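You operate a simulated robot arm through the tools that you are given. There is no shell and no other tool.

Carry out the task below with a simulated robot arm. There is one attempt and no reset: what you move stays moved.

Task
Grind a scoop of beans in the mill and pull its drawer open.
Fine: put the scoop back; turn the crank till the hopper is nearly empty; leave the dial alone.

Only the result counts: the job must be done as asked and must still hold three seconds after the hand-in. Knocking over, shifting, dropping, spilling or breaking anything else fails it.

Robot
A 6-joint arm with a two-finger parallel gripper, fixed in place. Base frame: the origin is on the floor under the middle of its stand, x ahead of it, y to its left, z up; the work surface is at about z = 900. Lengths are in mm, angles in degrees, forces in N, time in s.
With the tool pointing down near the work surface it reaches from about 360 to 760 mm from the base axis. Its first joint turns from -66.0 to 66.0 degrees. Payload 2.45 kg.
The TCP is the grasp point between the finger pads, 24 mm short of the fingertips. In the tool frame z runs along the fingers and y along their closing line. Largest opening 68 mm; finger width 17, thickness 10; the body of the gripper, 40 by 70 mm, starts 41 mm behind the TCP.
Orientation is that of the tool frame in the base frame, as a unit quaternion [w, x, y, z]. With the fingers straight down and closing along the base's y, the tool's x points along the base's -x, its y along +y and its z along -z.

Tools
- The arm moves only by the tool step_arm. Its argument "steps" is text: rows parted by semicolons, each of 7 numbers parted by spaces: the shift along the base's x, y, z in mm, then the turn, a rotation vector about the base's x, y, z in degrees, then the finger opening in mm, from 0 to 68. In form: dx dy dz wx wy wz hand; .... A call has 1 to 20 rows; each row is the pose to reach, as a shift and turn from the pose commanded when the call began. A row lasts 0.2 s, in which the tool goes at most 50 mm and 8.6 degrees; a call with a longer step from one row to the next is refused whole, and so is a gripper value outside its range. A pose out of reach is approached as far as the arm can. The call stops where the force on the tool passes 40 N (or 10 N more than at its start, if that is more) or the arm is blocked; 0.2 s more then pass. Each finger travels about 108 mm/s and halts on what it meets, pressing with about 37 N; the grip force reading is that of the motor and also rises with nothing between the fingers. The clock runs only during rows and for 0.2 s after the last one: add rows that repeat a pose to give the fingers time. The reply holds the time, the measured pose of the TCP, the force on the tool along the base axes, the opening and the grip force, in the units named above and with some noise, with the torque about the TCP (base axes, N m) and any sound that the robot's microphone picked up.
- Cameras (640 x 400 px; columns grow to the right, rows downward): "scene" is fixed at [184.6, 427.5, 1475.2]; the picture's right is [-0.58, -0.82, 0.00], its down [-0.37, 0.26, -0.89] and it looks along [0.73, -0.51, -0.45] (base axes); focal length 218 px, centre (320, 200). "wrist" rides on the gripper at [84, 11, -75] in the tool frame; the picture's right is [-0.13, 0.99, 0.00], its down [-0.60, -0.08, -0.79] and it looks along [-0.79, -0.10, 0.61] (tool axes); focal length 251 px, centre (320, 200). There is no depth. A picture from a camera that has moved, and an enlarged one, comes with that camera's place and axes in the base frame and with its lens.
- snapshot(camera): a new picture of that camera. It takes no simulated time.
- zoom(camera, box): a new picture of the part [left, top, right, bottom] of that camera's present view, enlarged. It takes no simulated time.
- hand_in(): hands the job in; it is judged then, once.

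Places have to be worked out from the pictures, the camera data and where the tool is seen. Open the gripper and draw the arm clear of the work before you hand the job in, unless the task says otherwise.

The tools are called by a JSON object that holds its "method" and its "body". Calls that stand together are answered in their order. step_arm: Moves the arm, as the interface text tells. Its arguments: {"type":"object","properties":{"steps":{"type":"string"}},"required":["steps"]} The other tools are called the same way: snapshot (camera) takes a picture; zoom (camera, box) takes an enlarged picture of a part of a camera's view; hand_in () hands the job in.

At the start:

```text
t: 0.0
eef_pos: [342.2, 268.7, 1390.0]
tool_rot: [0.001, 0.0, 1.0, 0.0]
contact_force: [0.9, 0.1, -0.4]
ft_torque: [-0.01, 0.01, 0.03]
grip_width: 68.0
gripper_force: 0.0
```

scene: 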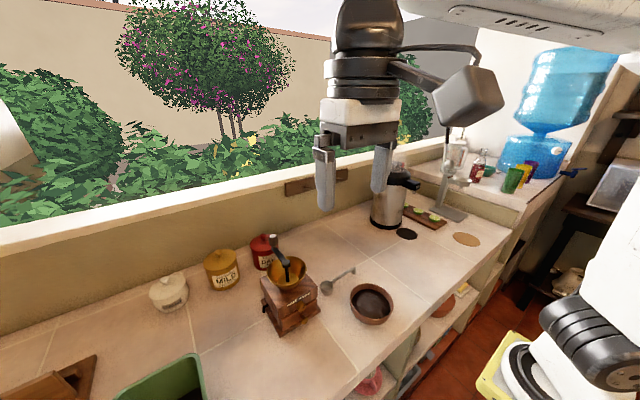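
wrist: 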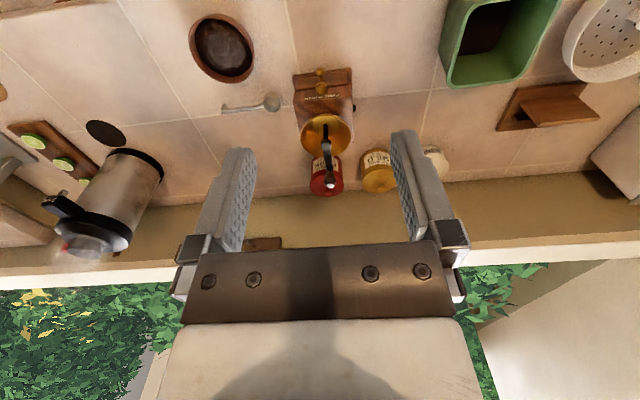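

I'll begin by looking closely at the mill, the scoop and the canisters in both cameras.

{"method": "zoom", "body": {"camera": "scene", "box": [230, 220, 410, 340]}}

{"method": "zoom", "body": {"camera": "wrist", "box": [180, 0, 470, 200]}}

{"method": "zoom", "body": {"camera": "scene", "box": [140, 220, 320, 340]}}

```text
3.33 times, centred on (320, 280) of scene
camera zoom: at [184.6, 427.5, 1475.2], right [-0.58, -0.82, 0.0], down [-0.37, 0.26, -0.89], along [0.73, -0.51, -0.45], focal length 725 px, centre (320, -67)
```

zoom: 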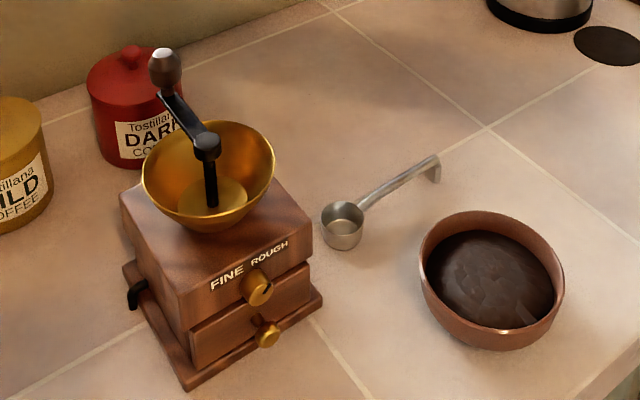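

```text
2.00 times, centred on (325, 100) of wrist
camera zoom: at [258.5, 278.8, 1464.4], right [0.13, 0.99, 0.0], down [0.6, -0.08, 0.79], along [0.79, -0.1, -0.61], focal length 503 px, centre (310, 400)
```

zoom: 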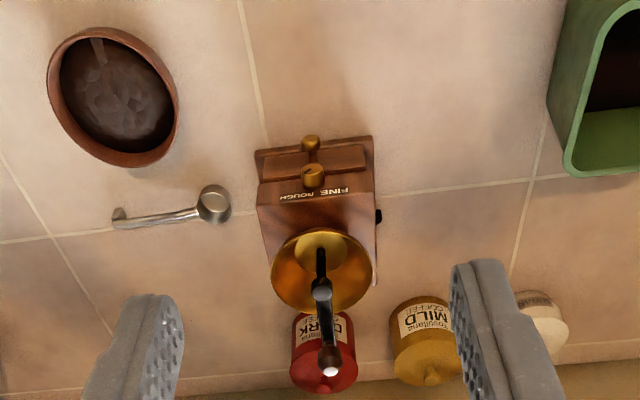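

```text
3.33 times, centred on (230, 280) of scene
camera zoom: at [184.6, 427.5, 1475.2], right [-0.58, -0.82, 0.0], down [-0.37, 0.26, -0.89], along [0.73, -0.51, -0.45], focal length 725 px, centre (620, -67)
```

zoom: 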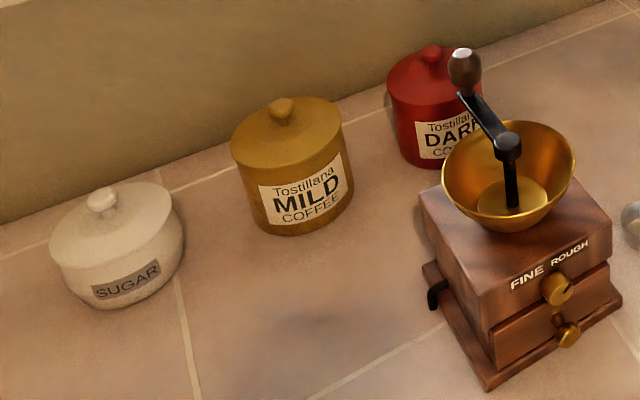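

The scoop lies along y (cup near 575,126, hook end near 575,6), the bowl is near (439,70), the mill hopper near (600,249,1032) and the crank knob near (671,249,1095). I'll zoom further to check the bowl's contents and the mill's details.

{"method": "zoom", "body": {"camera": "scene", "box": [310, 255, 400, 335]}}

{"method": "zoom", "body": {"camera": "wrist", "box": [180, 0, 300, 80]}}

{"method": "zoom", "body": {"camera": "scene", "box": [250, 225, 330, 345]}}

{"method": "zoom", "body": {"camera": "wrist", "box": [280, 60, 380, 200]}}

```text
5.00 times, centred on (355, 295) of scene
camera zoom: at [184.6, 427.5, 1475.2], right [-0.58, -0.82, 0.0], down [-0.37, 0.26, -0.89], along [0.73, -0.51, -0.45], focal length 1088 px, centre (145, -275)
```

zoom: 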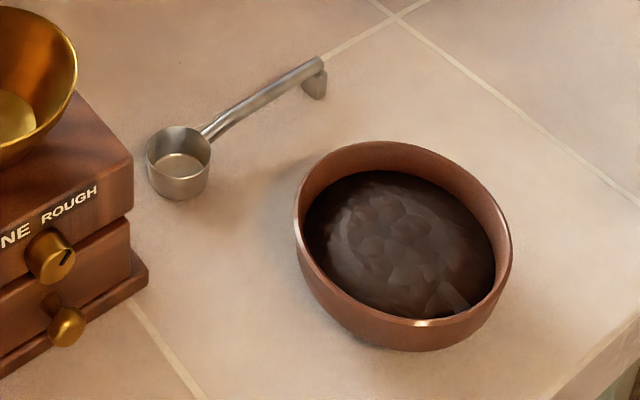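

```text
5.00 times, centred on (240, 40) of wrist
camera zoom: at [258.5, 278.8, 1464.4], right [0.13, 0.99, 0.0], down [0.6, -0.08, 0.79], along [0.79, -0.1, -0.61], focal length 1257 px, centre (720, 1000)
```

zoom: 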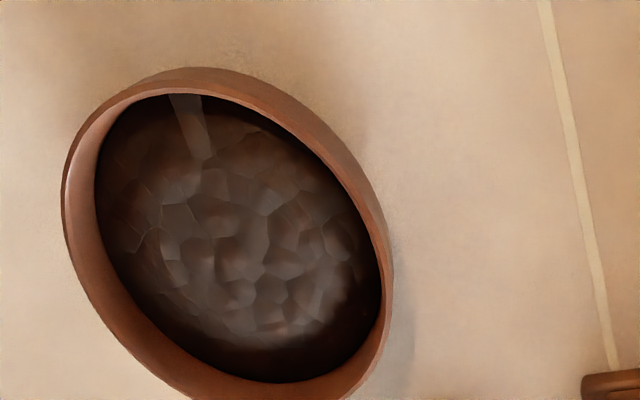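

```text
3.33 times, centred on (290, 285) of scene
camera zoom: at [184.6, 427.5, 1475.2], right [-0.58, -0.82, 0.0], down [-0.37, 0.26, -0.89], along [0.73, -0.51, -0.45], focal length 725 px, centre (420, -83)
```

zoom: 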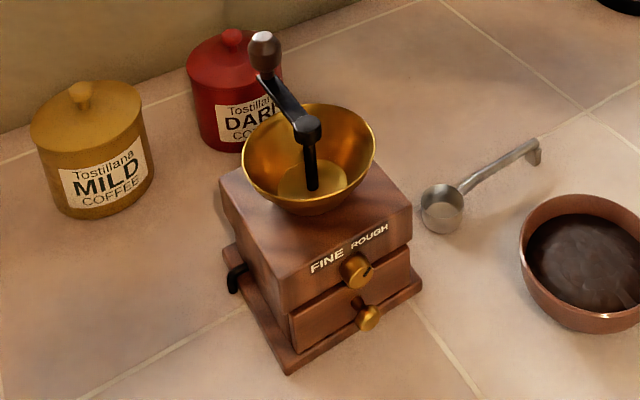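

```text
2.86 times, centred on (330, 130) of wrist
camera zoom: at [258.5, 278.8, 1464.4], right [0.13, 0.99, 0.0], down [0.6, -0.08, 0.79], along [0.79, -0.1, -0.61], focal length 718 px, centre (291, 400)
```

zoom: 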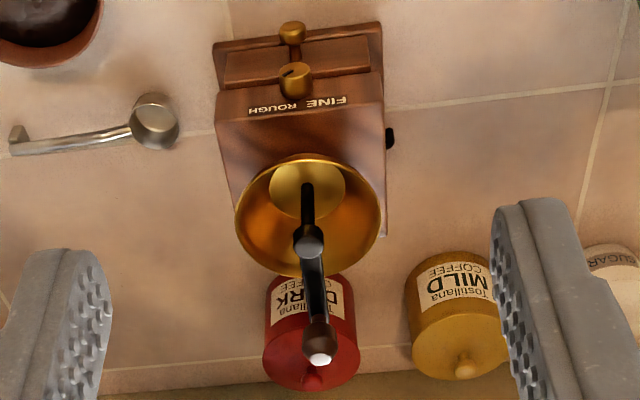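

The bowl holds the beans and the scoop is empty beside it. I'll lower the arm toward the −y side with the hand yawed +90° so the wrist camera looks along the scoop toward the mill.

{"method": "step_arm", "body": {"steps": "15 -29 -16 0 0 7.5 68; 30 -58 -32 0 0 15 68; 45 -87 -48 0 0 22.5 68; 60 -116 -64 0 0 30 68; 75 -145 -80 0 0 37.5 68; 90 -174 -96 0 0 45 68; 105 -203 -112 0 0 52.5 68; 120 -232 -128 0 0 60 68; 135 -261 -144 0 0 67.5 68; 150 -290 -160 0 0 75 68; 165 -319 -176 0 0 82.5 68; 178 -349 -190 0 0 90 68"}}

{"method": "snapshot", "body": {"camera": "wrist"}}

{"method": "snapshot", "body": {"camera": "scene"}}

```text
t: 2.6
eef_pos: [520.8, -81.3, 1199.3]
tool_rot: [0.0, 0.708, -0.707, -0.001]
contact_force: [-0.5, -0.8, -0.3]
ft_torque: [-0.02, 0.01, 0.03]
grip_width: 68.0
gripper_force: 0.0
```

```text
taken
camera wrist: at [509.6, -165.1, 1274.4], right [-0.99, 0.13, 0.0], down [0.08, 0.6, 0.79], along [0.1, 0.79, -0.61], focal length 251 px, centre (320, 200)
```

wrist: 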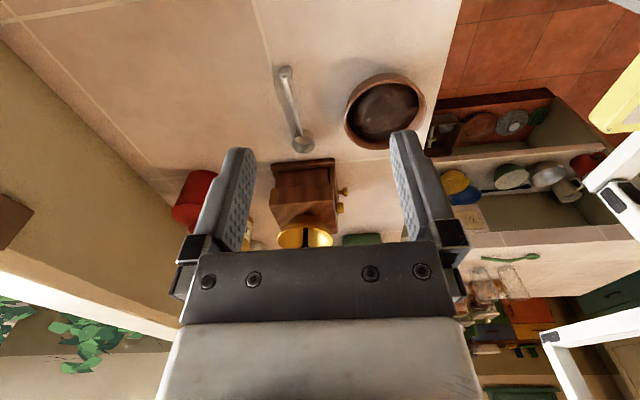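

```text
taken
```

scene: 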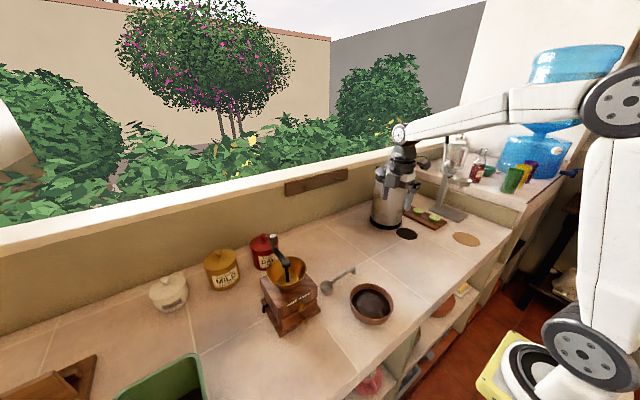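

The +90° yaw is reached. I'll zoom on the scoop, the bowl and the mill from this side to measure heights.

{"method": "zoom", "body": {"camera": "wrist", "box": [250, 50, 450, 175]}}

{"method": "zoom", "body": {"camera": "wrist", "box": [240, 145, 380, 255]}}

```text
3.20 times, centred on (350, 112) of wrist
camera zoom: at [509.6, -165.1, 1274.4], right [-0.99, 0.13, 0.0], down [0.08, 0.6, 0.79], along [0.1, 0.79, -0.61], focal length 805 px, centre (224, 480)
```

zoom: 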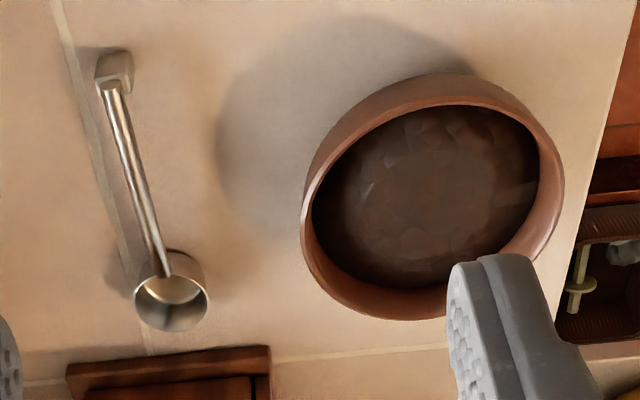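

```text
3.64 times, centred on (310, 200) of wrist
camera zoom: at [509.6, -165.1, 1274.4], right [-0.99, 0.13, 0.0], down [0.08, 0.6, 0.79], along [0.1, 0.79, -0.61], focal length 914 px, centre (356, 200)
```

zoom: 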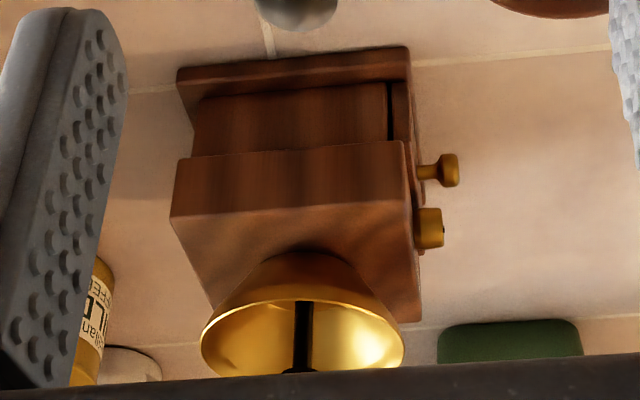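

Handle estimated along x≈576 from y≈3 (hook, top z≈933) to y≈106 (cup edge, z≈924). I'll lean the fingers 30° toward the cup and hover above the handle near y=35.

{"method": "step_arm", "body": {"steps": "9 19 -33 5 0 0 50; 18 38 -66 10 0 0 50; 27 57 -99 15 0 0 50; 36 76 -132 20 0 0 50; 45 95 -165 25 0 0 50; 56 115 -200 30 0 0 50; 56 115 -200 30 0 0 50"}}

{"method": "snapshot", "body": {"camera": "wrist"}}

{"method": "zoom", "body": {"camera": "scene", "box": [270, 200, 430, 340]}}

```text
t: 4.2
eef_pos: [576.3, 35.3, 999.0]
tool_rot: [-0.182, 0.684, -0.682, -0.184]
contact_force: [-0.1, -0.9, -0.5]
ft_torque: [0.01, 0.0, 0.01]
grip_width: 50.1
gripper_force: 0.1
```

```text
taken
camera wrist: at [565.9, -76.4, 1022.1], right [-0.99, 0.11, 0.07], down [0.08, 0.12, 0.99], along [0.1, 0.99, -0.13], focal length 251 px, centre (320, 200)
```

wrist: 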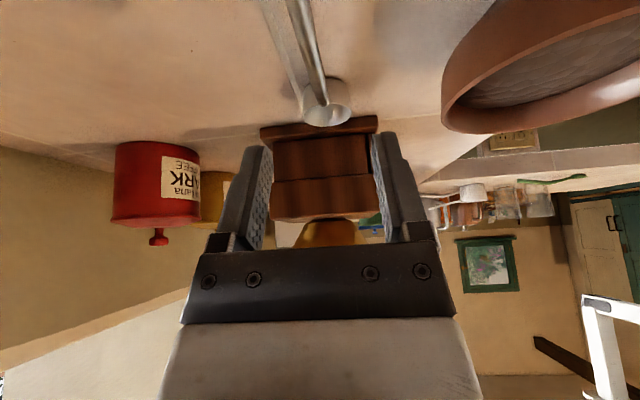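

```text
2.86 times, centred on (350, 270) of scene
camera zoom: at [184.6, 427.5, 1475.2], right [-0.58, -0.82, 0.0], down [-0.37, 0.26, -0.89], along [0.73, -0.51, -0.45], focal length 621 px, centre (234, 0)
```

zoom: 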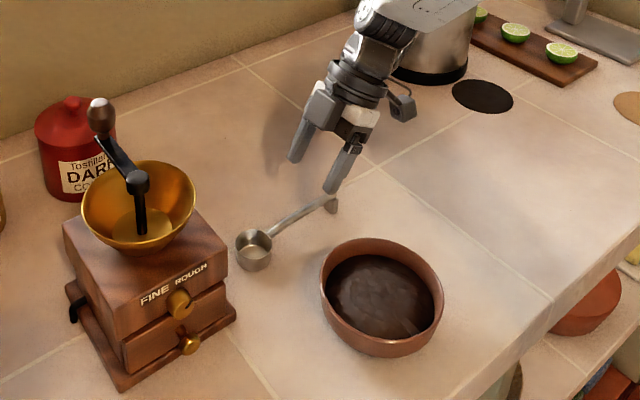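

The hover is reached and the handle passes under the fingers. I'll zoom to judge the lateral alignment and handle thickness before descending.

{"method": "zoom", "body": {"camera": "wrist", "box": [240, 0, 400, 130]}}

```text
3.08 times, centred on (320, 65) of wrist
camera zoom: at [565.9, -76.4, 1022.1], right [-0.99, 0.11, 0.07], down [0.08, 0.12, 0.99], along [0.1, 0.99, -0.13], focal length 774 px, centre (320, 615)
```

zoom: 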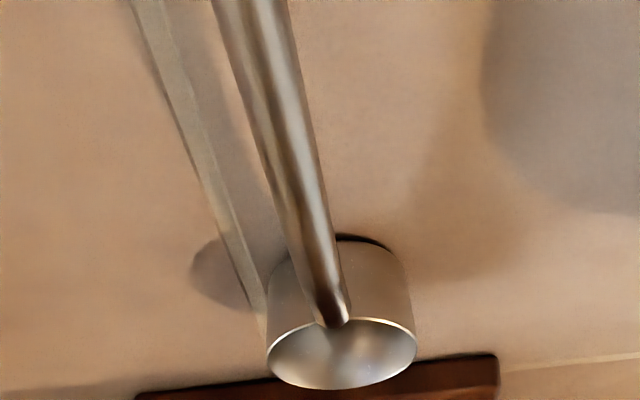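

The handle is about 11 mm thick and centred about 1.8 mm to +x of the TCP. I'll shift by that, descend to z≈932, and check force before closing.

{"method": "step_arm", "body": {"steps": "1.8 0 -25 0 0 0 50; 1.8 0 -50 0 0 0 50; 1.8 0 -68 0 0 0 50; 1.8 0 -68 0 0 0 50"}}

{"method": "zoom", "body": {"camera": "wrist", "box": [220, 60, 420, 260]}}

{"method": "zoom", "body": {"camera": "scene", "box": [300, 220, 400, 300]}}

```text
t: 5.2
eef_pos: [579.1, 34.4, 930.6]
tool_rot: [-0.183, 0.683, -0.682, -0.184]
contact_force: [0.0, -0.8, -0.2]
ft_torque: [0.0, -0.02, -0.02]
grip_width: 49.9
gripper_force: 0.1
```

```text
2.00 times, centred on (320, 160) of wrist
camera zoom: at [567.2, -76.4, 953.8], right [-0.99, 0.11, 0.07], down [0.08, 0.13, 0.99], along [0.1, 0.99, -0.13], focal length 503 px, centre (320, 280)
```

zoom: 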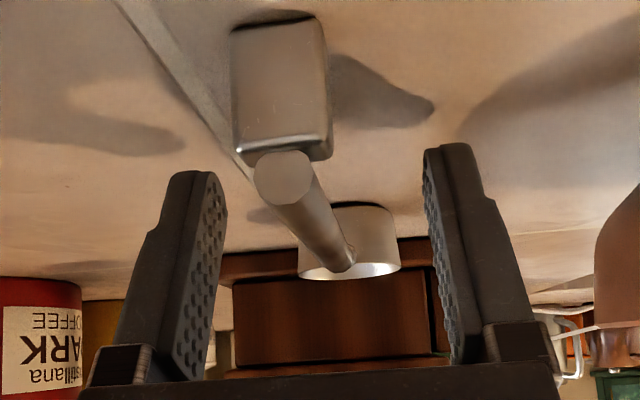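

```text
5.00 times, centred on (350, 260) of scene
camera zoom: at [184.6, 427.5, 1475.2], right [-0.58, -0.82, 0.0], down [-0.37, 0.26, -0.89], along [0.73, -0.51, -0.45], focal length 1088 px, centre (170, -100)
```

zoom: 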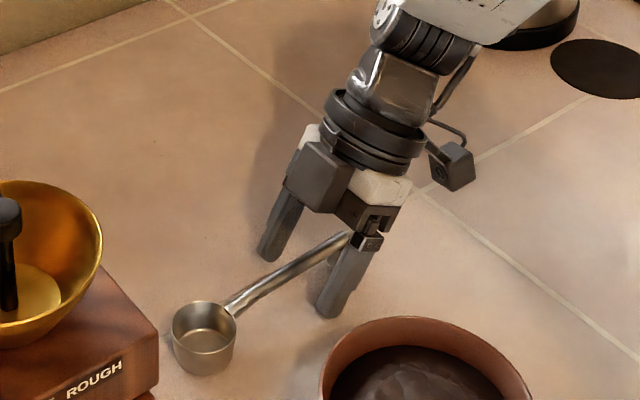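

The rod end is at about (580,3,926) and it meets the cup at (576,106,923), so it is yawed about 2° and 5 mm under the TCP. I'll match that yaw and close on it.

{"method": "step_arm", "body": {"steps": "0 0 -1 0 0 2.2 50; 0 0 -1 0 0 2.2 30; 0 0 -1 0 0 2.2 5; 0 0 -1 0 0 2.2 0; 0 0 -1 0 0 2.2 0; 0 0 -1 0 0 2.2 0"}}

{"method": "zoom", "body": {"camera": "wrist", "box": [220, 60, 420, 260]}}

{"method": "zoom", "body": {"camera": "scene", "box": [300, 220, 400, 300]}}

```text
t: 6.6
eef_pos: [577.6, 35.6, 929.8]
tool_rot: [-0.179, 0.697, -0.668, -0.188]
contact_force: [-0.5, 0.3, -0.5]
ft_torque: [-0.05, -0.01, 0.0]
grip_width: 9.0
gripper_force: 30.4
```

```text
2.00 times, centred on (320, 160) of wrist
camera zoom: at [571.4, -76.7, 953.1], right [-1.0, 0.07, 0.07], down [0.08, 0.13, 0.99], along [0.06, 0.99, -0.13], focal length 503 px, centre (320, 280)
```

zoom: 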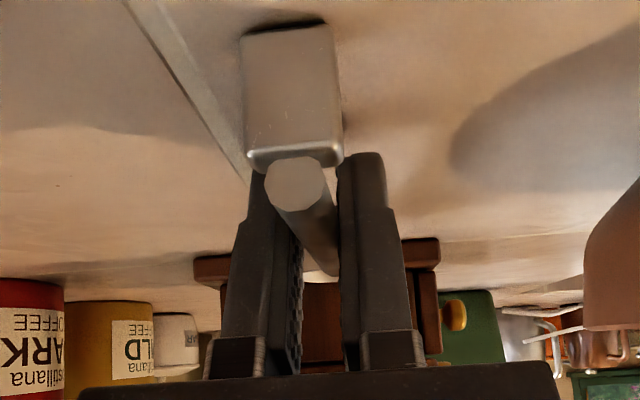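

```text
5.00 times, centred on (350, 260) of scene
camera zoom: at [184.6, 427.5, 1475.2], right [-0.58, -0.82, 0.0], down [-0.37, 0.26, -0.89], along [0.73, -0.51, -0.45], focal length 1088 px, centre (170, -100)
```

zoom: 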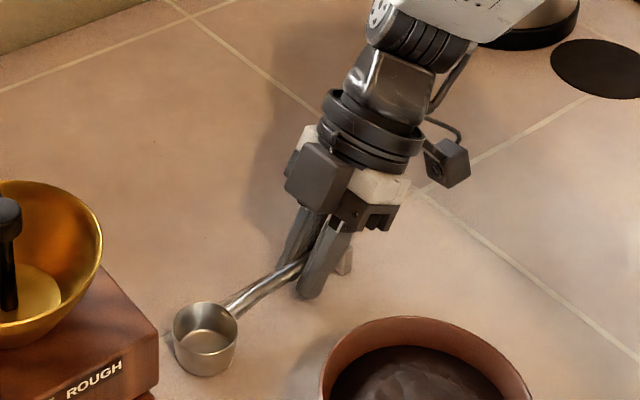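

The fingers hold the rod (opening 9 mm). I'll lift straight up 60 mm and check the hold.

{"method": "step_arm", "body": {"steps": "0 0 10 0 0 0 0; 0 0 30 0 0 0 0; 0 0 60 0 0 0 0; 0 0 60 0 0 0 0"}}

{"method": "zoom", "body": {"camera": "scene", "box": [280, 200, 400, 300]}}

{"method": "zoom", "body": {"camera": "wrist", "box": [220, 60, 420, 260]}}

```text
t: 7.6
eef_pos: [577.6, 34.8, 990.4]
tool_rot: [-0.18, 0.696, -0.67, -0.187]
contact_force: [0.4, 0.7, -0.5]
ft_torque: [0.0, 0.03, 0.0]
grip_width: 0.0
gripper_force: 23.4
```

```text
4.00 times, centred on (340, 250) of scene
camera zoom: at [184.5, 427.5, 1475.2], right [-0.58, -0.82, 0.0], down [-0.37, 0.26, -0.89], along [0.73, -0.51, -0.45], focal length 870 px, centre (240, 0)
```

zoom: 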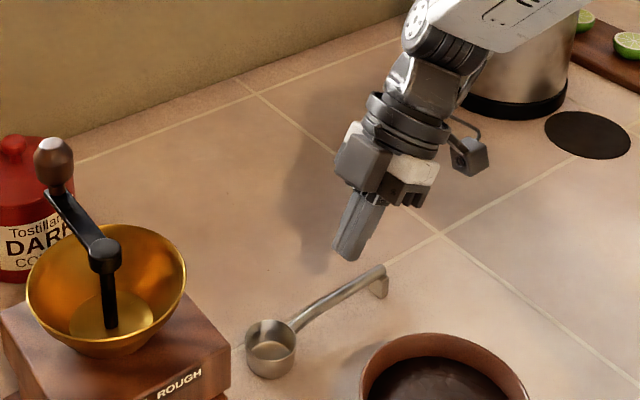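

```text
2.00 times, centred on (320, 160) of wrist
camera zoom: at [571.5, -76.1, 1013.2], right [-1.0, 0.07, 0.07], down [0.08, 0.13, 0.99], along [0.06, 0.99, -0.13], focal length 503 px, centre (320, 280)
```

zoom: 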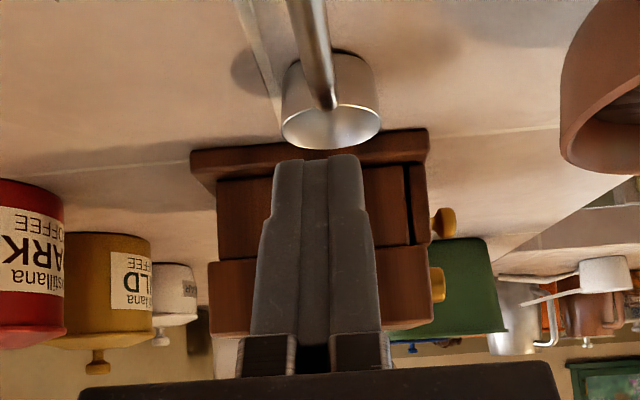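

The scoop slipped out of the fingers and looks to be lying where it was. I'll compare it with the first picture using the same zoom box.

{"method": "zoom", "body": {"camera": "scene", "box": [310, 255, 400, 335]}}

{"method": "zoom", "body": {"camera": "scene", "box": [325, 250, 375, 300]}}

{"method": "zoom", "body": {"camera": "wrist", "box": [270, 0, 370, 110]}}

```text
5.00 times, centred on (355, 295) of scene
camera zoom: at [184.5, 427.5, 1475.2], right [-0.58, -0.82, 0.0], down [-0.37, 0.26, -0.89], along [0.73, -0.51, -0.45], focal length 1088 px, centre (145, -275)
```

zoom: 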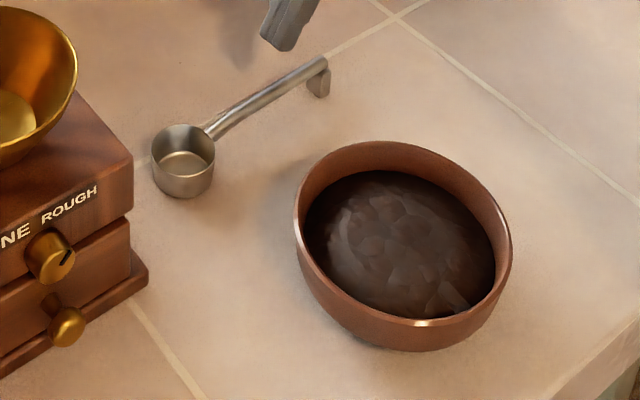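

```text
8.00 times, centred on (350, 275) of scene
camera zoom: at [184.5, 427.5, 1475.2], right [-0.58, -0.82, 0.0], down [-0.37, 0.26, -0.89], along [0.73, -0.51, -0.45], focal length 1740 px, centre (80, -400)
```

zoom: 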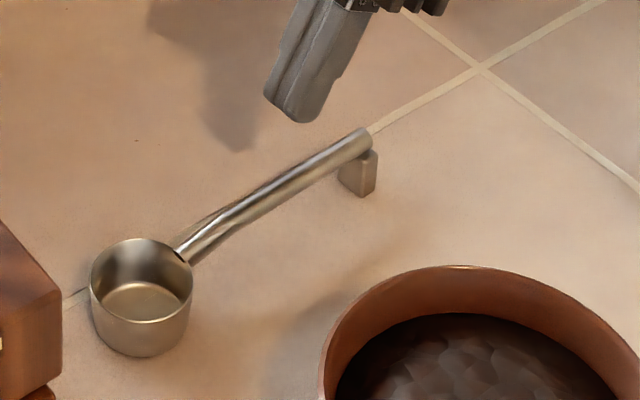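

```text
3.64 times, centred on (320, 55) of wrist
camera zoom: at [571.5, -76.1, 1013.2], right [-1.0, 0.07, 0.07], down [0.08, 0.13, 0.99], along [0.06, 0.99, -0.13], focal length 914 px, centre (320, 727)
```

zoom: 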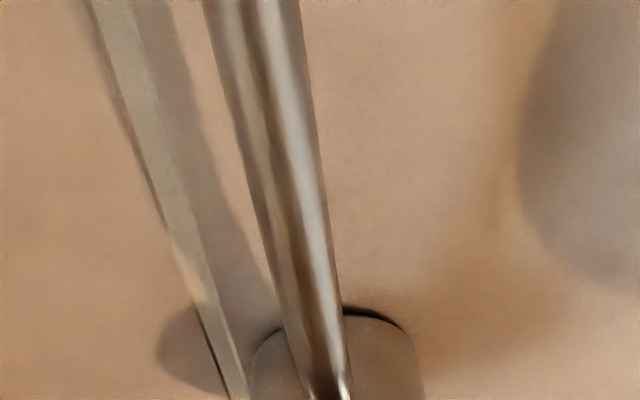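

The scoop only slid about 3 mm and is still upright. The rod probably pivoted out because I gripped far from the heavy cup with short pad contact, so I'll re-approach with the hand yawed the other way (camera above), leaning more along the rod and nearer the cup. First I'll rise and straighten.

{"method": "step_arm", "body": {"steps": "0 0 30 -6 -0.2 0 0; -10 -10 60 -12 -0.5 0 20; -20 -20 90 -18 -0.7 0 50; -30 -30 120 -24 -0.9 0 50; -40 -40 150 -30 -1.15 0 50; -40 -40 150 -30 -1.15 0 50"}}

{"method": "step_arm", "body": {"steps": "0 0 0 0 0 -8 50; 0 0 0 0 0 -16 50; 0 0 0 0 0 -24 50; 0 0 0 0 0 -32 50; 0 0 0 0 0 -40 50; 0 0 0 0 0 -48 50; 0 0 0 0 0 -56 50; 0 0 0 0 0 -64 50; 0 0 0 0 0 -72 50; 0 0 0 0 0 -80 50; 0 0 0 0 0 -88 50; 0 0 0 0 0 -90 50"}}

{"method": "step_arm", "body": {"steps": "0 0 0 0 0 -8 50; 0 0 0 0 0 -16 50; 0 0 0 0 0 -24 50; 0 0 0 0 0 -32 50; 0 0 0 0 0 -40 50; 0 0 0 0 0 -48 50; 0 0 0 0 0 -56 50; 0 0 0 0 0 -64 50; 0 0 0 0 0 -72 50; 0 0 0 0 0 -80 50; 0 0 0 0 0 -88 50; 0 0 0 0 0 -90 50"}}

{"method": "snapshot", "body": {"camera": "wrist"}}

{"method": "snapshot", "body": {"camera": "scene"}}

```text
t: 9.0
eef_pos: [536.4, -4.6, 1139.5]
tool_rot: [0.002, 0.72, -0.694, -0.001]
contact_force: [-0.3, -0.7, 0.0]
ft_torque: [0.01, -0.02, 0.03]
grip_width: 49.8
gripper_force: 0.1
```

```text
t: 11.6
eef_pos: [537.6, -4.9, 1140.3]
tool_rot: [0.001, -0.019, 1.0, 0.001]
contact_force: [0.7, -0.3, 0.3]
ft_torque: [-0.01, 0.0, 0.0]
grip_width: 50.1
gripper_force: 0.2
```

```text
t: 14.2
eef_pos: [537.9, -4.7, 1139.9]
tool_rot: [0.002, 0.694, 0.72, 0.0]
contact_force: [0.0, -0.3, -1.6]
ft_torque: [0.0, 0.0, -0.01]
grip_width: 49.9
gripper_force: 0.1
```

```text
taken
camera wrist: at [546.0, 78.5, 1215.3], right [1.0, -0.09, 0.0], down [-0.06, -0.61, 0.79], along [-0.07, -0.79, -0.61], focal length 251 px, centre (320, 200)
```

wrist: 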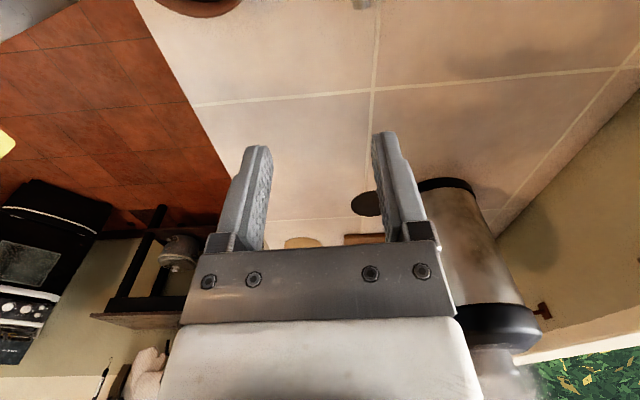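

```text
taken
```

scene: 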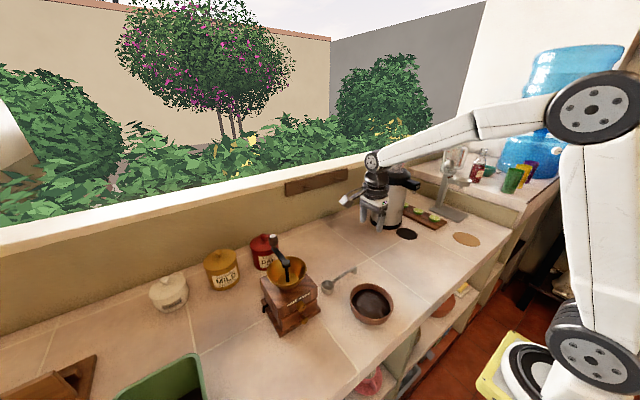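

The yaw is now −88°, aligned with the rod. I'll lean 50° toward the cup and hover at about (577,70,1030), where the camera should look straight down on the rod.

{"method": "step_arm", "body": {"steps": "6 11 -15 7.2 0.3 0 50; 12 22 -30 14.3 0.6 0 50; 18 33 -45 21.4 0.8 0 50; 24 44 -60 28.6 1.1 0 50; 30 55 -75 35.7 1.4 0 50; 36 66 -95 42.9 1.7 0 50; 39 75 -110 50 1.9 0 50; 39 75 -110 50 1.9 0 50"}}

{"method": "snapshot", "body": {"camera": "wrist"}}

{"method": "zoom", "body": {"camera": "scene", "box": [270, 200, 430, 340]}}

```text
t: 16.0
eef_pos: [578.4, 70.7, 1029.9]
tool_rot: [-0.303, 0.629, 0.652, 0.295]
contact_force: [-0.2, -0.5, -0.2]
ft_torque: [-0.03, -0.03, -0.01]
grip_width: 49.8
gripper_force: 0.1
```

```text
taken
camera wrist: at [588.8, 65.8, 1142.7], right [0.99, -0.05, -0.1], down [-0.04, -1.0, 0.05], along [-0.1, -0.04, -0.99], focal length 251 px, centre (320, 200)
```

wrist: 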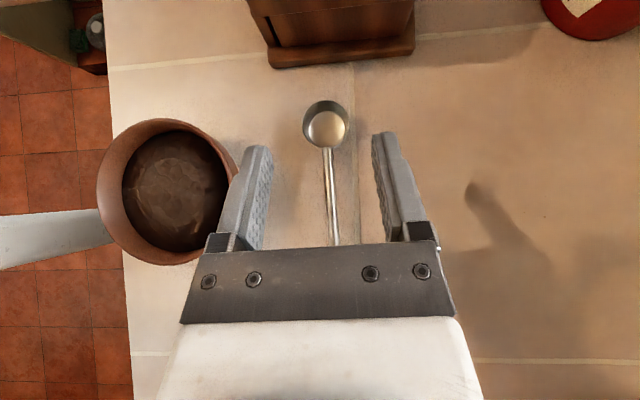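

```text
2.86 times, centred on (350, 270) of scene
camera zoom: at [184.6, 427.5, 1475.2], right [-0.58, -0.82, 0.0], down [-0.37, 0.26, -0.89], along [0.73, -0.51, -0.45], focal length 621 px, centre (234, 0)
```

zoom: 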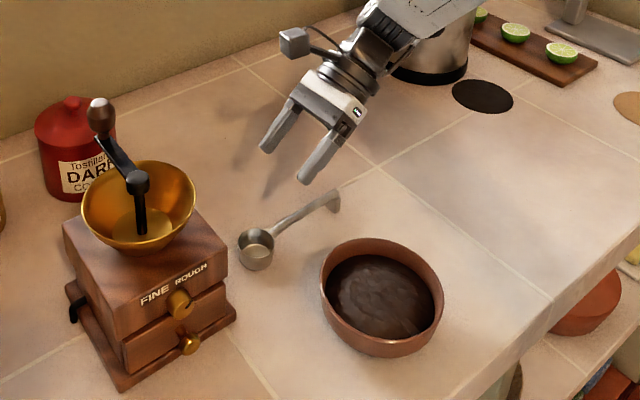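

Clear top-down view now. I'll zoom in on the scoop to fix the rod's line and the cup centre.

{"method": "zoom", "body": {"camera": "wrist", "box": [250, 90, 410, 250]}}

{"method": "zoom", "body": {"camera": "wrist", "box": [80, 100, 280, 280]}}

```text
2.50 times, centred on (330, 170) of wrist
camera zoom: at [588.8, 65.8, 1142.7], right [0.99, -0.05, -0.1], down [-0.04, -1.0, 0.05], along [-0.1, -0.04, -0.99], focal length 629 px, centre (295, 275)
```

zoom: 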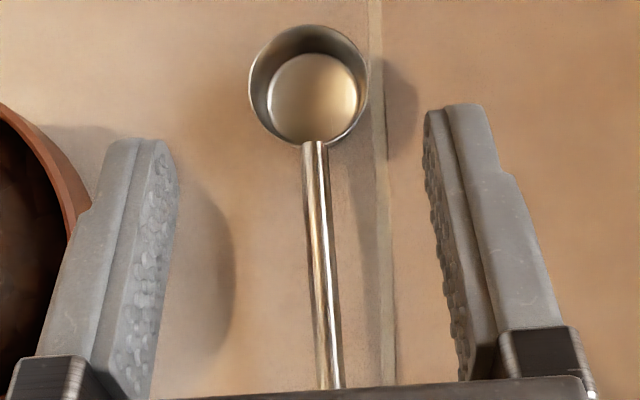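

```text
2.22 times, centred on (180, 190) of wrist
camera zoom: at [588.8, 65.8, 1142.7], right [0.99, -0.05, -0.1], down [-0.04, -1.0, 0.05], along [-0.1, -0.04, -0.99], focal length 559 px, centre (631, 222)
```

zoom: 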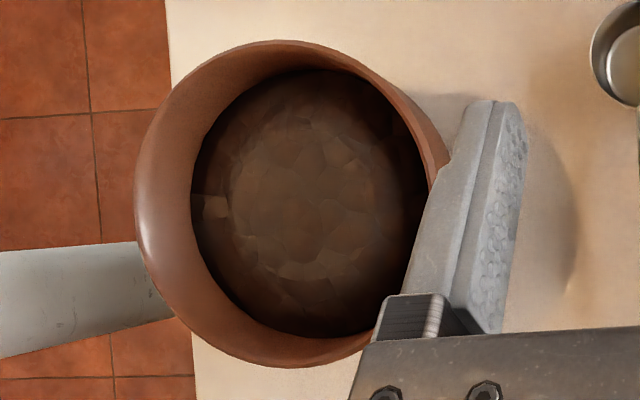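

The rod runs from (576.8,101) to (578.3,17), about 8–9 mm thick, with the cup centre near (576,121). I'll go down to TCP ≈ (577.4, 68, 927), with fingertips clear of the counter and cup.

{"method": "step_arm", "body": {"steps": "-1 -2 -40 0 0 -1.2 40; -1 -2 -75 0 0 -1.2 40; -1 -2 -95 0 0 -1.2 40; -1 -2 -103 0 0 -1.2 40; -1 -2 -103 0 0 -1.2 40"}}

{"method": "zoom", "body": {"camera": "wrist", "box": [220, 40, 420, 240]}}

{"method": "zoom", "body": {"camera": "scene", "box": [300, 220, 400, 300]}}

```text
t: 17.3
eef_pos: [581.1, 64.6, 933.1]
tool_rot: [-0.295, 0.635, 0.647, 0.303]
contact_force: [-3.4, -1.7, 24.2]
ft_torque: [-1.43, 0.0, -0.29]
grip_width: 40.1
gripper_force: 0.1
stopped in row 5: the force on the tool passed its limit at 41 N (the readings are from after the stop); the commanded pose is now the measured one
```

```text
2.00 times, centred on (320, 140) of wrist
camera zoom: at [590.5, 61.0, 1045.8], right [0.99, -0.07, -0.08], down [-0.07, -1.0, 0.05], along [-0.08, -0.04, -1.0], focal length 503 px, centre (320, 320)
```

zoom: 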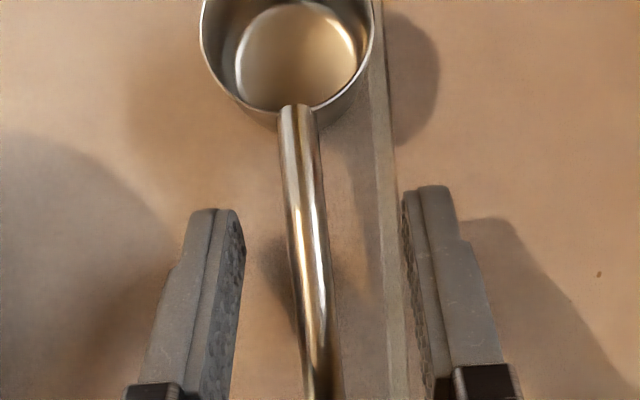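

```text
5.00 times, centred on (350, 260) of scene
camera zoom: at [183.9, 427.4, 1475.3], right [-0.58, -0.82, 0.0], down [-0.37, 0.26, -0.89], along [0.73, -0.51, -0.45], focal length 1088 px, centre (170, -100)
```

zoom: 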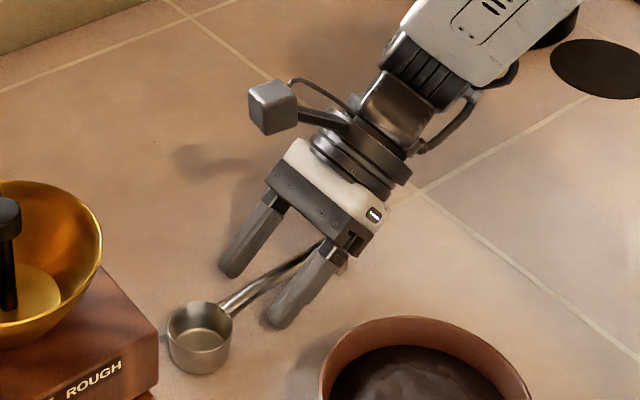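

The tool met resistance about 60 mm behind the TCP, so the hand's underside touched the hook end of the scoop. I'll back straight up and check the scoop.

{"method": "step_arm", "body": {"steps": "0 0 20 0 0 0 40; 0 0 50 0 0 0 40; 0 0 50 0 0 0 40"}}

{"method": "zoom", "body": {"camera": "scene", "box": [310, 255, 400, 335]}}

{"method": "zoom", "body": {"camera": "wrist", "box": [220, 80, 420, 260]}}

```text
t: 18.1
eef_pos: [580.4, 66.2, 979.7]
tool_rot: [-0.296, 0.635, 0.647, 0.3]
contact_force: [0.8, 0.9, 0.2]
ft_torque: [0.01, 0.03, 0.01]
grip_width: 40.0
gripper_force: 0.1
```

```text
5.00 times, centred on (355, 295) of scene
camera zoom: at [184.5, 427.5, 1475.2], right [-0.58, -0.82, 0.0], down [-0.37, 0.26, -0.89], along [0.73, -0.51, -0.45], focal length 1088 px, centre (145, -275)
```

zoom: 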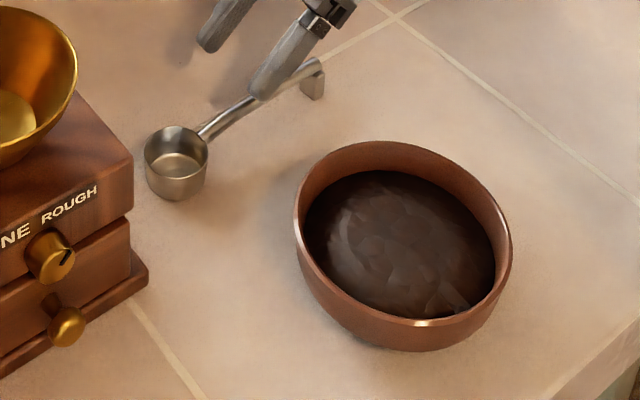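

```text
2.22 times, centred on (320, 170) of wrist
camera zoom: at [589.6, 61.6, 1092.7], right [0.99, -0.07, -0.09], down [-0.07, -1.0, 0.05], along [-0.09, -0.04, -0.99], focal length 559 px, centre (320, 267)
```

zoom: 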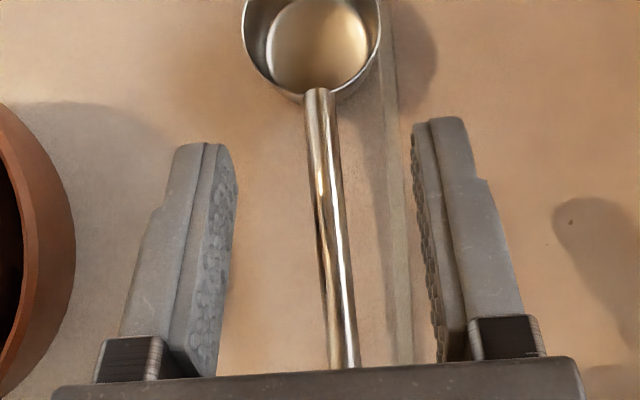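

The scoop is back almost exactly in its starting place. I'll reduce the lean to 30°, shift to y≈74 (near the scoop's centre of mass) and descend to z≈931 while watching force.

{"method": "step_arm", "body": {"steps": "0 3 0 -7 0 0 40; 0 6 0 -14 0 0 40; -0.9 8 0 -20 0 0 40; -0.9 8 -20 -20 0 0 40; -0.9 8 -40 -20 0 0 40; -0.9 8 -49 -20 0 0 40; -0.9 8 -49 -20 0 0 40"}}

{"method": "zoom", "body": {"camera": "wrist", "box": [200, 40, 440, 260]}}

{"method": "zoom", "body": {"camera": "scene", "box": [300, 220, 400, 300]}}

```text
t: 19.7
eef_pos: [579.8, 73.6, 931.1]
tool_rot: [-0.181, 0.676, 0.69, 0.183]
contact_force: [-0.4, -0.3, -0.3]
ft_torque: [-0.03, -0.01, 0.01]
grip_width: 39.9
gripper_force: 0.1
```

```text
1.82 times, centred on (320, 150) of wrist
camera zoom: at [589.2, 108.0, 1038.1], right [0.99, -0.1, -0.06], down [-0.07, -0.92, 0.39], along [-0.09, -0.38, -0.92], focal length 457 px, centre (320, 291)
```

zoom: 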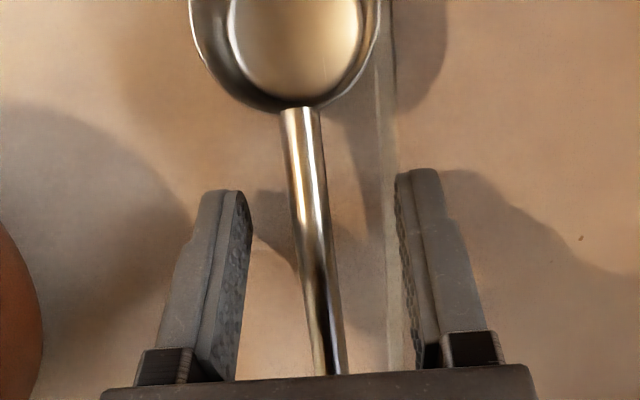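

```text
5.00 times, centred on (350, 260) of scene
camera zoom: at [184.6, 427.5, 1475.2], right [-0.58, -0.82, 0.0], down [-0.37, 0.26, -0.89], along [0.73, -0.51, -0.45], focal length 1088 px, centre (170, -100)
```

zoom: 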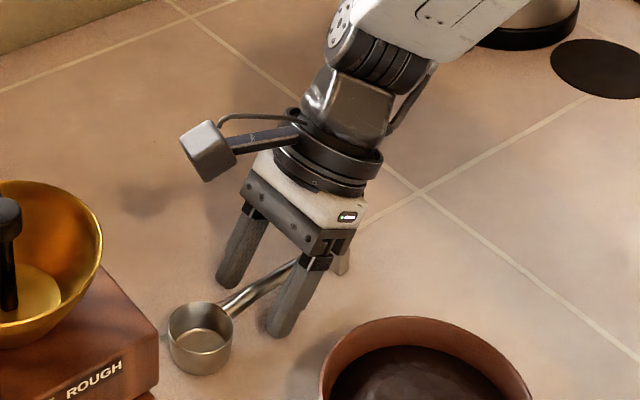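

No contact, and the rod is between the fingers. I'll close, hold a second, and raise only 3 mm to see whether it holds.

{"method": "step_arm", "body": {"steps": "0 0 0 0 0 0 25; 0 0 0 0 0 0 12; 0 0 0 0 0 0 4; 0 0 0 0 0 0 0; 0 0 0 0 0 0 0; 0 0 0 0 0 0 0; 0 0 0 0 0 0 0"}}

{"method": "step_arm", "body": {"steps": "0 0 1 0 0 0 0; 0 0 2 0 0 0 0; 0 0 4 0 0 0 0; 0 0 4 0 0 0 0"}}

{"method": "zoom", "body": {"camera": "scene", "box": [300, 220, 400, 300]}}

{"method": "zoom", "body": {"camera": "wrist", "box": [200, 40, 440, 260]}}

```text
t: 21.3
eef_pos: [579.4, 72.8, 930.9]
tool_rot: [-0.181, 0.677, 0.689, 0.184]
contact_force: [1.0, -0.1, 0.6]
ft_torque: [-0.01, -0.05, 0.0]
grip_width: 9.1
gripper_force: 30.2
```

```text
t: 22.3
eef_pos: [579.8, 73.4, 934.9]
tool_rot: [-0.181, 0.677, 0.689, 0.184]
contact_force: [0.1, -0.5, -0.1]
ft_torque: [0.01, 0.02, -0.01]
grip_width: 9.1
gripper_force: 30.7
```

```text
5.00 times, centred on (350, 260) of scene
camera zoom: at [184.6, 427.5, 1475.2], right [-0.58, -0.82, 0.0], down [-0.37, 0.26, -0.89], along [0.73, -0.51, -0.45], focal length 1088 px, centre (170, -100)
```

zoom: 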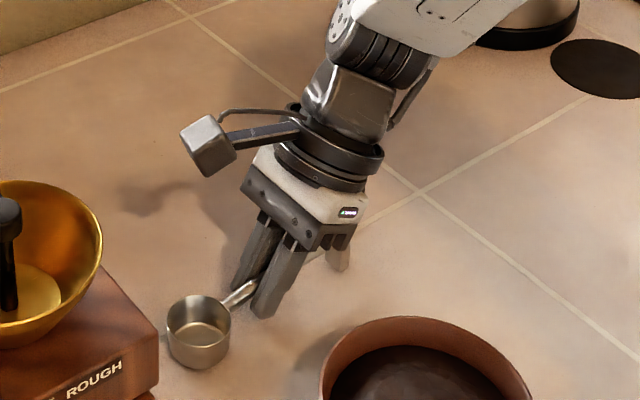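

```text
1.82 times, centred on (320, 150) of wrist
camera zoom: at [588.8, 108.0, 1042.1], right [0.99, -0.1, -0.06], down [-0.07, -0.92, 0.39], along [-0.09, -0.38, -0.92], focal length 457 px, centre (320, 291)
```

zoom: 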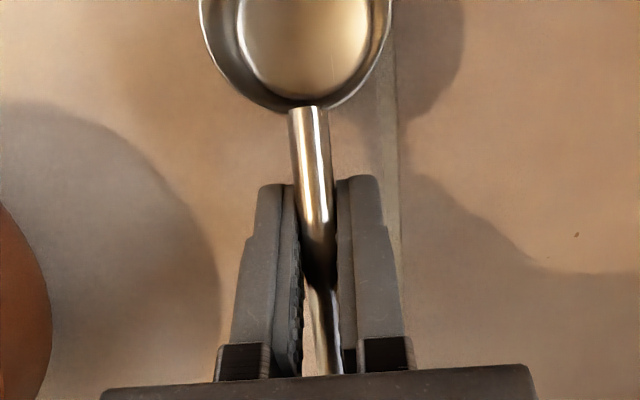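

It holds at 9.1 mm opening. I'll continue lifting slowly and recheck.

{"method": "step_arm", "body": {"steps": "0 0 4 0 0 0 0; 0 0 8 0 0 0 0; 0 0 13 0 0 0 0; 0 0 18 0 0 0 0; 0 0 24 0 0 0 0; 0 0 30 0 0 0 0; 0 0 36 0 0 0 0; 0 0 36 0 0 0 0"}}

{"method": "zoom", "body": {"camera": "scene", "box": [300, 220, 400, 300]}}

{"method": "zoom", "body": {"camera": "wrist", "box": [200, 40, 440, 260]}}

```text
t: 24.1
eef_pos: [579.8, 73.0, 970.9]
tool_rot: [-0.181, 0.677, 0.689, 0.184]
contact_force: [-0.4, 0.6, -0.3]
ft_torque: [0.03, -0.02, -0.02]
grip_width: 9.2
gripper_force: 30.1
```

```text
5.00 times, centred on (350, 260) of scene
camera zoom: at [184.6, 427.5, 1475.2], right [-0.58, -0.82, 0.0], down [-0.37, 0.26, -0.89], along [0.73, -0.51, -0.45], focal length 1088 px, centre (170, -100)
```

zoom: 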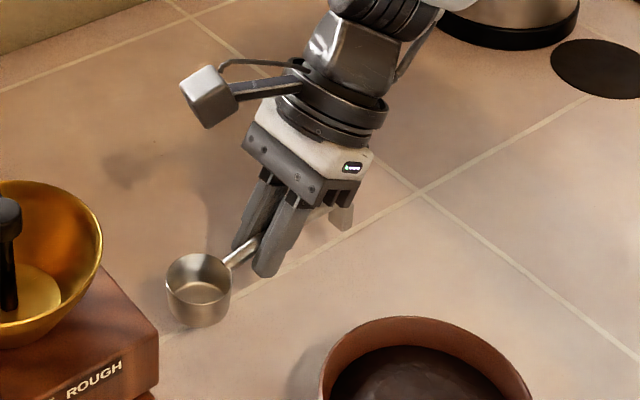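

```text
1.82 times, centred on (320, 150) of wrist
camera zoom: at [589.2, 108.0, 1077.9], right [0.99, -0.1, -0.06], down [-0.07, -0.92, 0.39], along [-0.09, -0.38, -0.92], focal length 457 px, centre (320, 291)
```

zoom: 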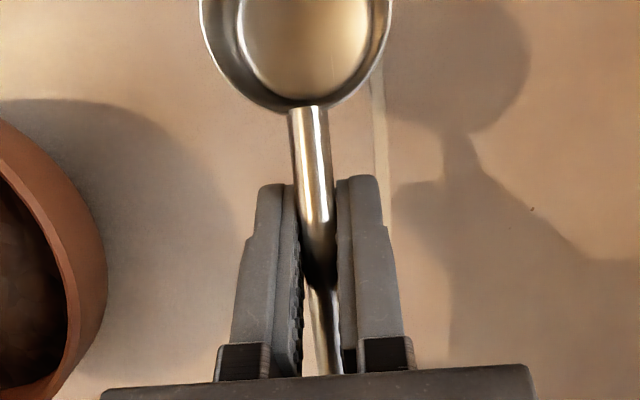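

The scoop is held firmly in the same pose. Bowl centre works out to about (443,69), rim z≈950, inner radius ≈56, beans ≈933–938. I'll carry the scoop to hover level above the bowl.

{"method": "step_arm", "body": {"steps": "0 0 15 0 0 0 0; 0 0 30 0 0 0 0; 0 0 45 0 0 0 0; -12 -5 55 0 0 0 0; -34 -14 60 0 0 0 0; -58 -23 60 0 0 0 0; -82 -33 60 0 0 0 0; -106 -43 60 0 0 0 0; -124 -50 55 0 0 0 0; -134 -54 50 0 0 0 0; -134 -54 50 0 0 0 0"}}

{"method": "snapshot", "body": {"camera": "wrist"}}

{"method": "zoom", "body": {"camera": "scene", "box": [300, 220, 440, 340]}}

```text
t: 26.5
eef_pos: [445.3, 20.0, 1019.9]
tool_rot: [-0.182, 0.676, 0.69, 0.184]
contact_force: [-0.2, 0.0, -0.1]
ft_torque: [-0.04, -0.02, 0.0]
grip_width: 8.9
gripper_force: 30.6
```

```text
taken
camera wrist: at [455.0, 54.2, 1127.1], right [0.99, -0.1, -0.06], down [-0.07, -0.92, 0.39], along [-0.09, -0.38, -0.92], focal length 251 px, centre (320, 200)
```

wrist: 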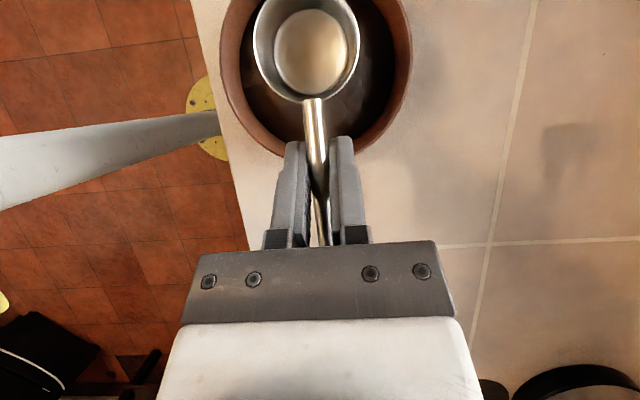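

```text
3.33 times, centred on (370, 280) of scene
camera zoom: at [184.6, 427.5, 1475.2], right [-0.58, -0.82, 0.0], down [-0.37, 0.26, -0.89], along [0.73, -0.51, -0.45], focal length 725 px, centre (153, -67)
```

zoom: 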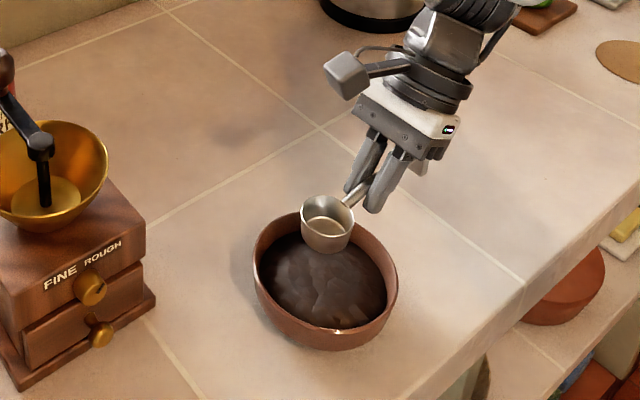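

The cup is centred over the bowl at about (444,71). I'll tip the cup nose-down 35° about its rim centre and descend to just above the beans.

{"method": "step_arm", "body": {"steps": "0 1.3 5.9 -7 0 0 0; 0 3.4 11.5 -14 0 0 0; 0 6.1 16.9 -21 0 0 0; 0 9.5 21.9 -28 0 0 0; 0 13.4 26.5 -35 0 0 0; 0 13.4 10 -35 0 0 0; 0 13.4 -6 -35 0 0 0; 0 13.4 -20 -35 0 0 0; 0 13.4 -26 -35 0 0 0; 0 13.4 -26 -35 0 0 0"}}

{"method": "zoom", "body": {"camera": "wrist", "box": [180, 0, 460, 200]}}

{"method": "zoom", "body": {"camera": "scene", "box": [320, 240, 410, 330]}}

```text
t: 28.7
eef_pos: [444.9, 32.5, 994.2]
tool_rot: [0.03, 0.701, 0.712, -0.032]
contact_force: [0.2, 0.2, -0.2]
ft_torque: [0.01, 0.02, 0.02]
grip_width: 9.4
gripper_force: 30.3
```

```text
2.00 times, centred on (320, 100) of wrist
camera zoom: at [455.1, 122.5, 1062.2], right [0.99, -0.11, 0.01], down [-0.07, -0.53, 0.84], along [-0.09, -0.84, -0.54], focal length 503 px, centre (320, 400)
```

zoom: 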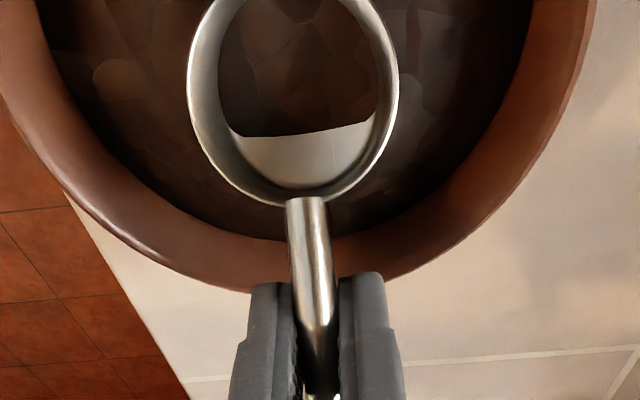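

```text
4.44 times, centred on (365, 285) of scene
camera zoom: at [184.6, 427.5, 1475.2], right [-0.58, -0.82, 0.0], down [-0.37, 0.26, -0.89], along [0.73, -0.51, -0.45], focal length 967 px, centre (120, -178)
```

zoom: 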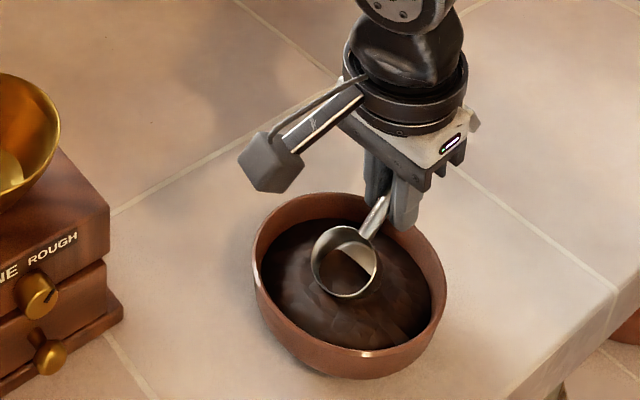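

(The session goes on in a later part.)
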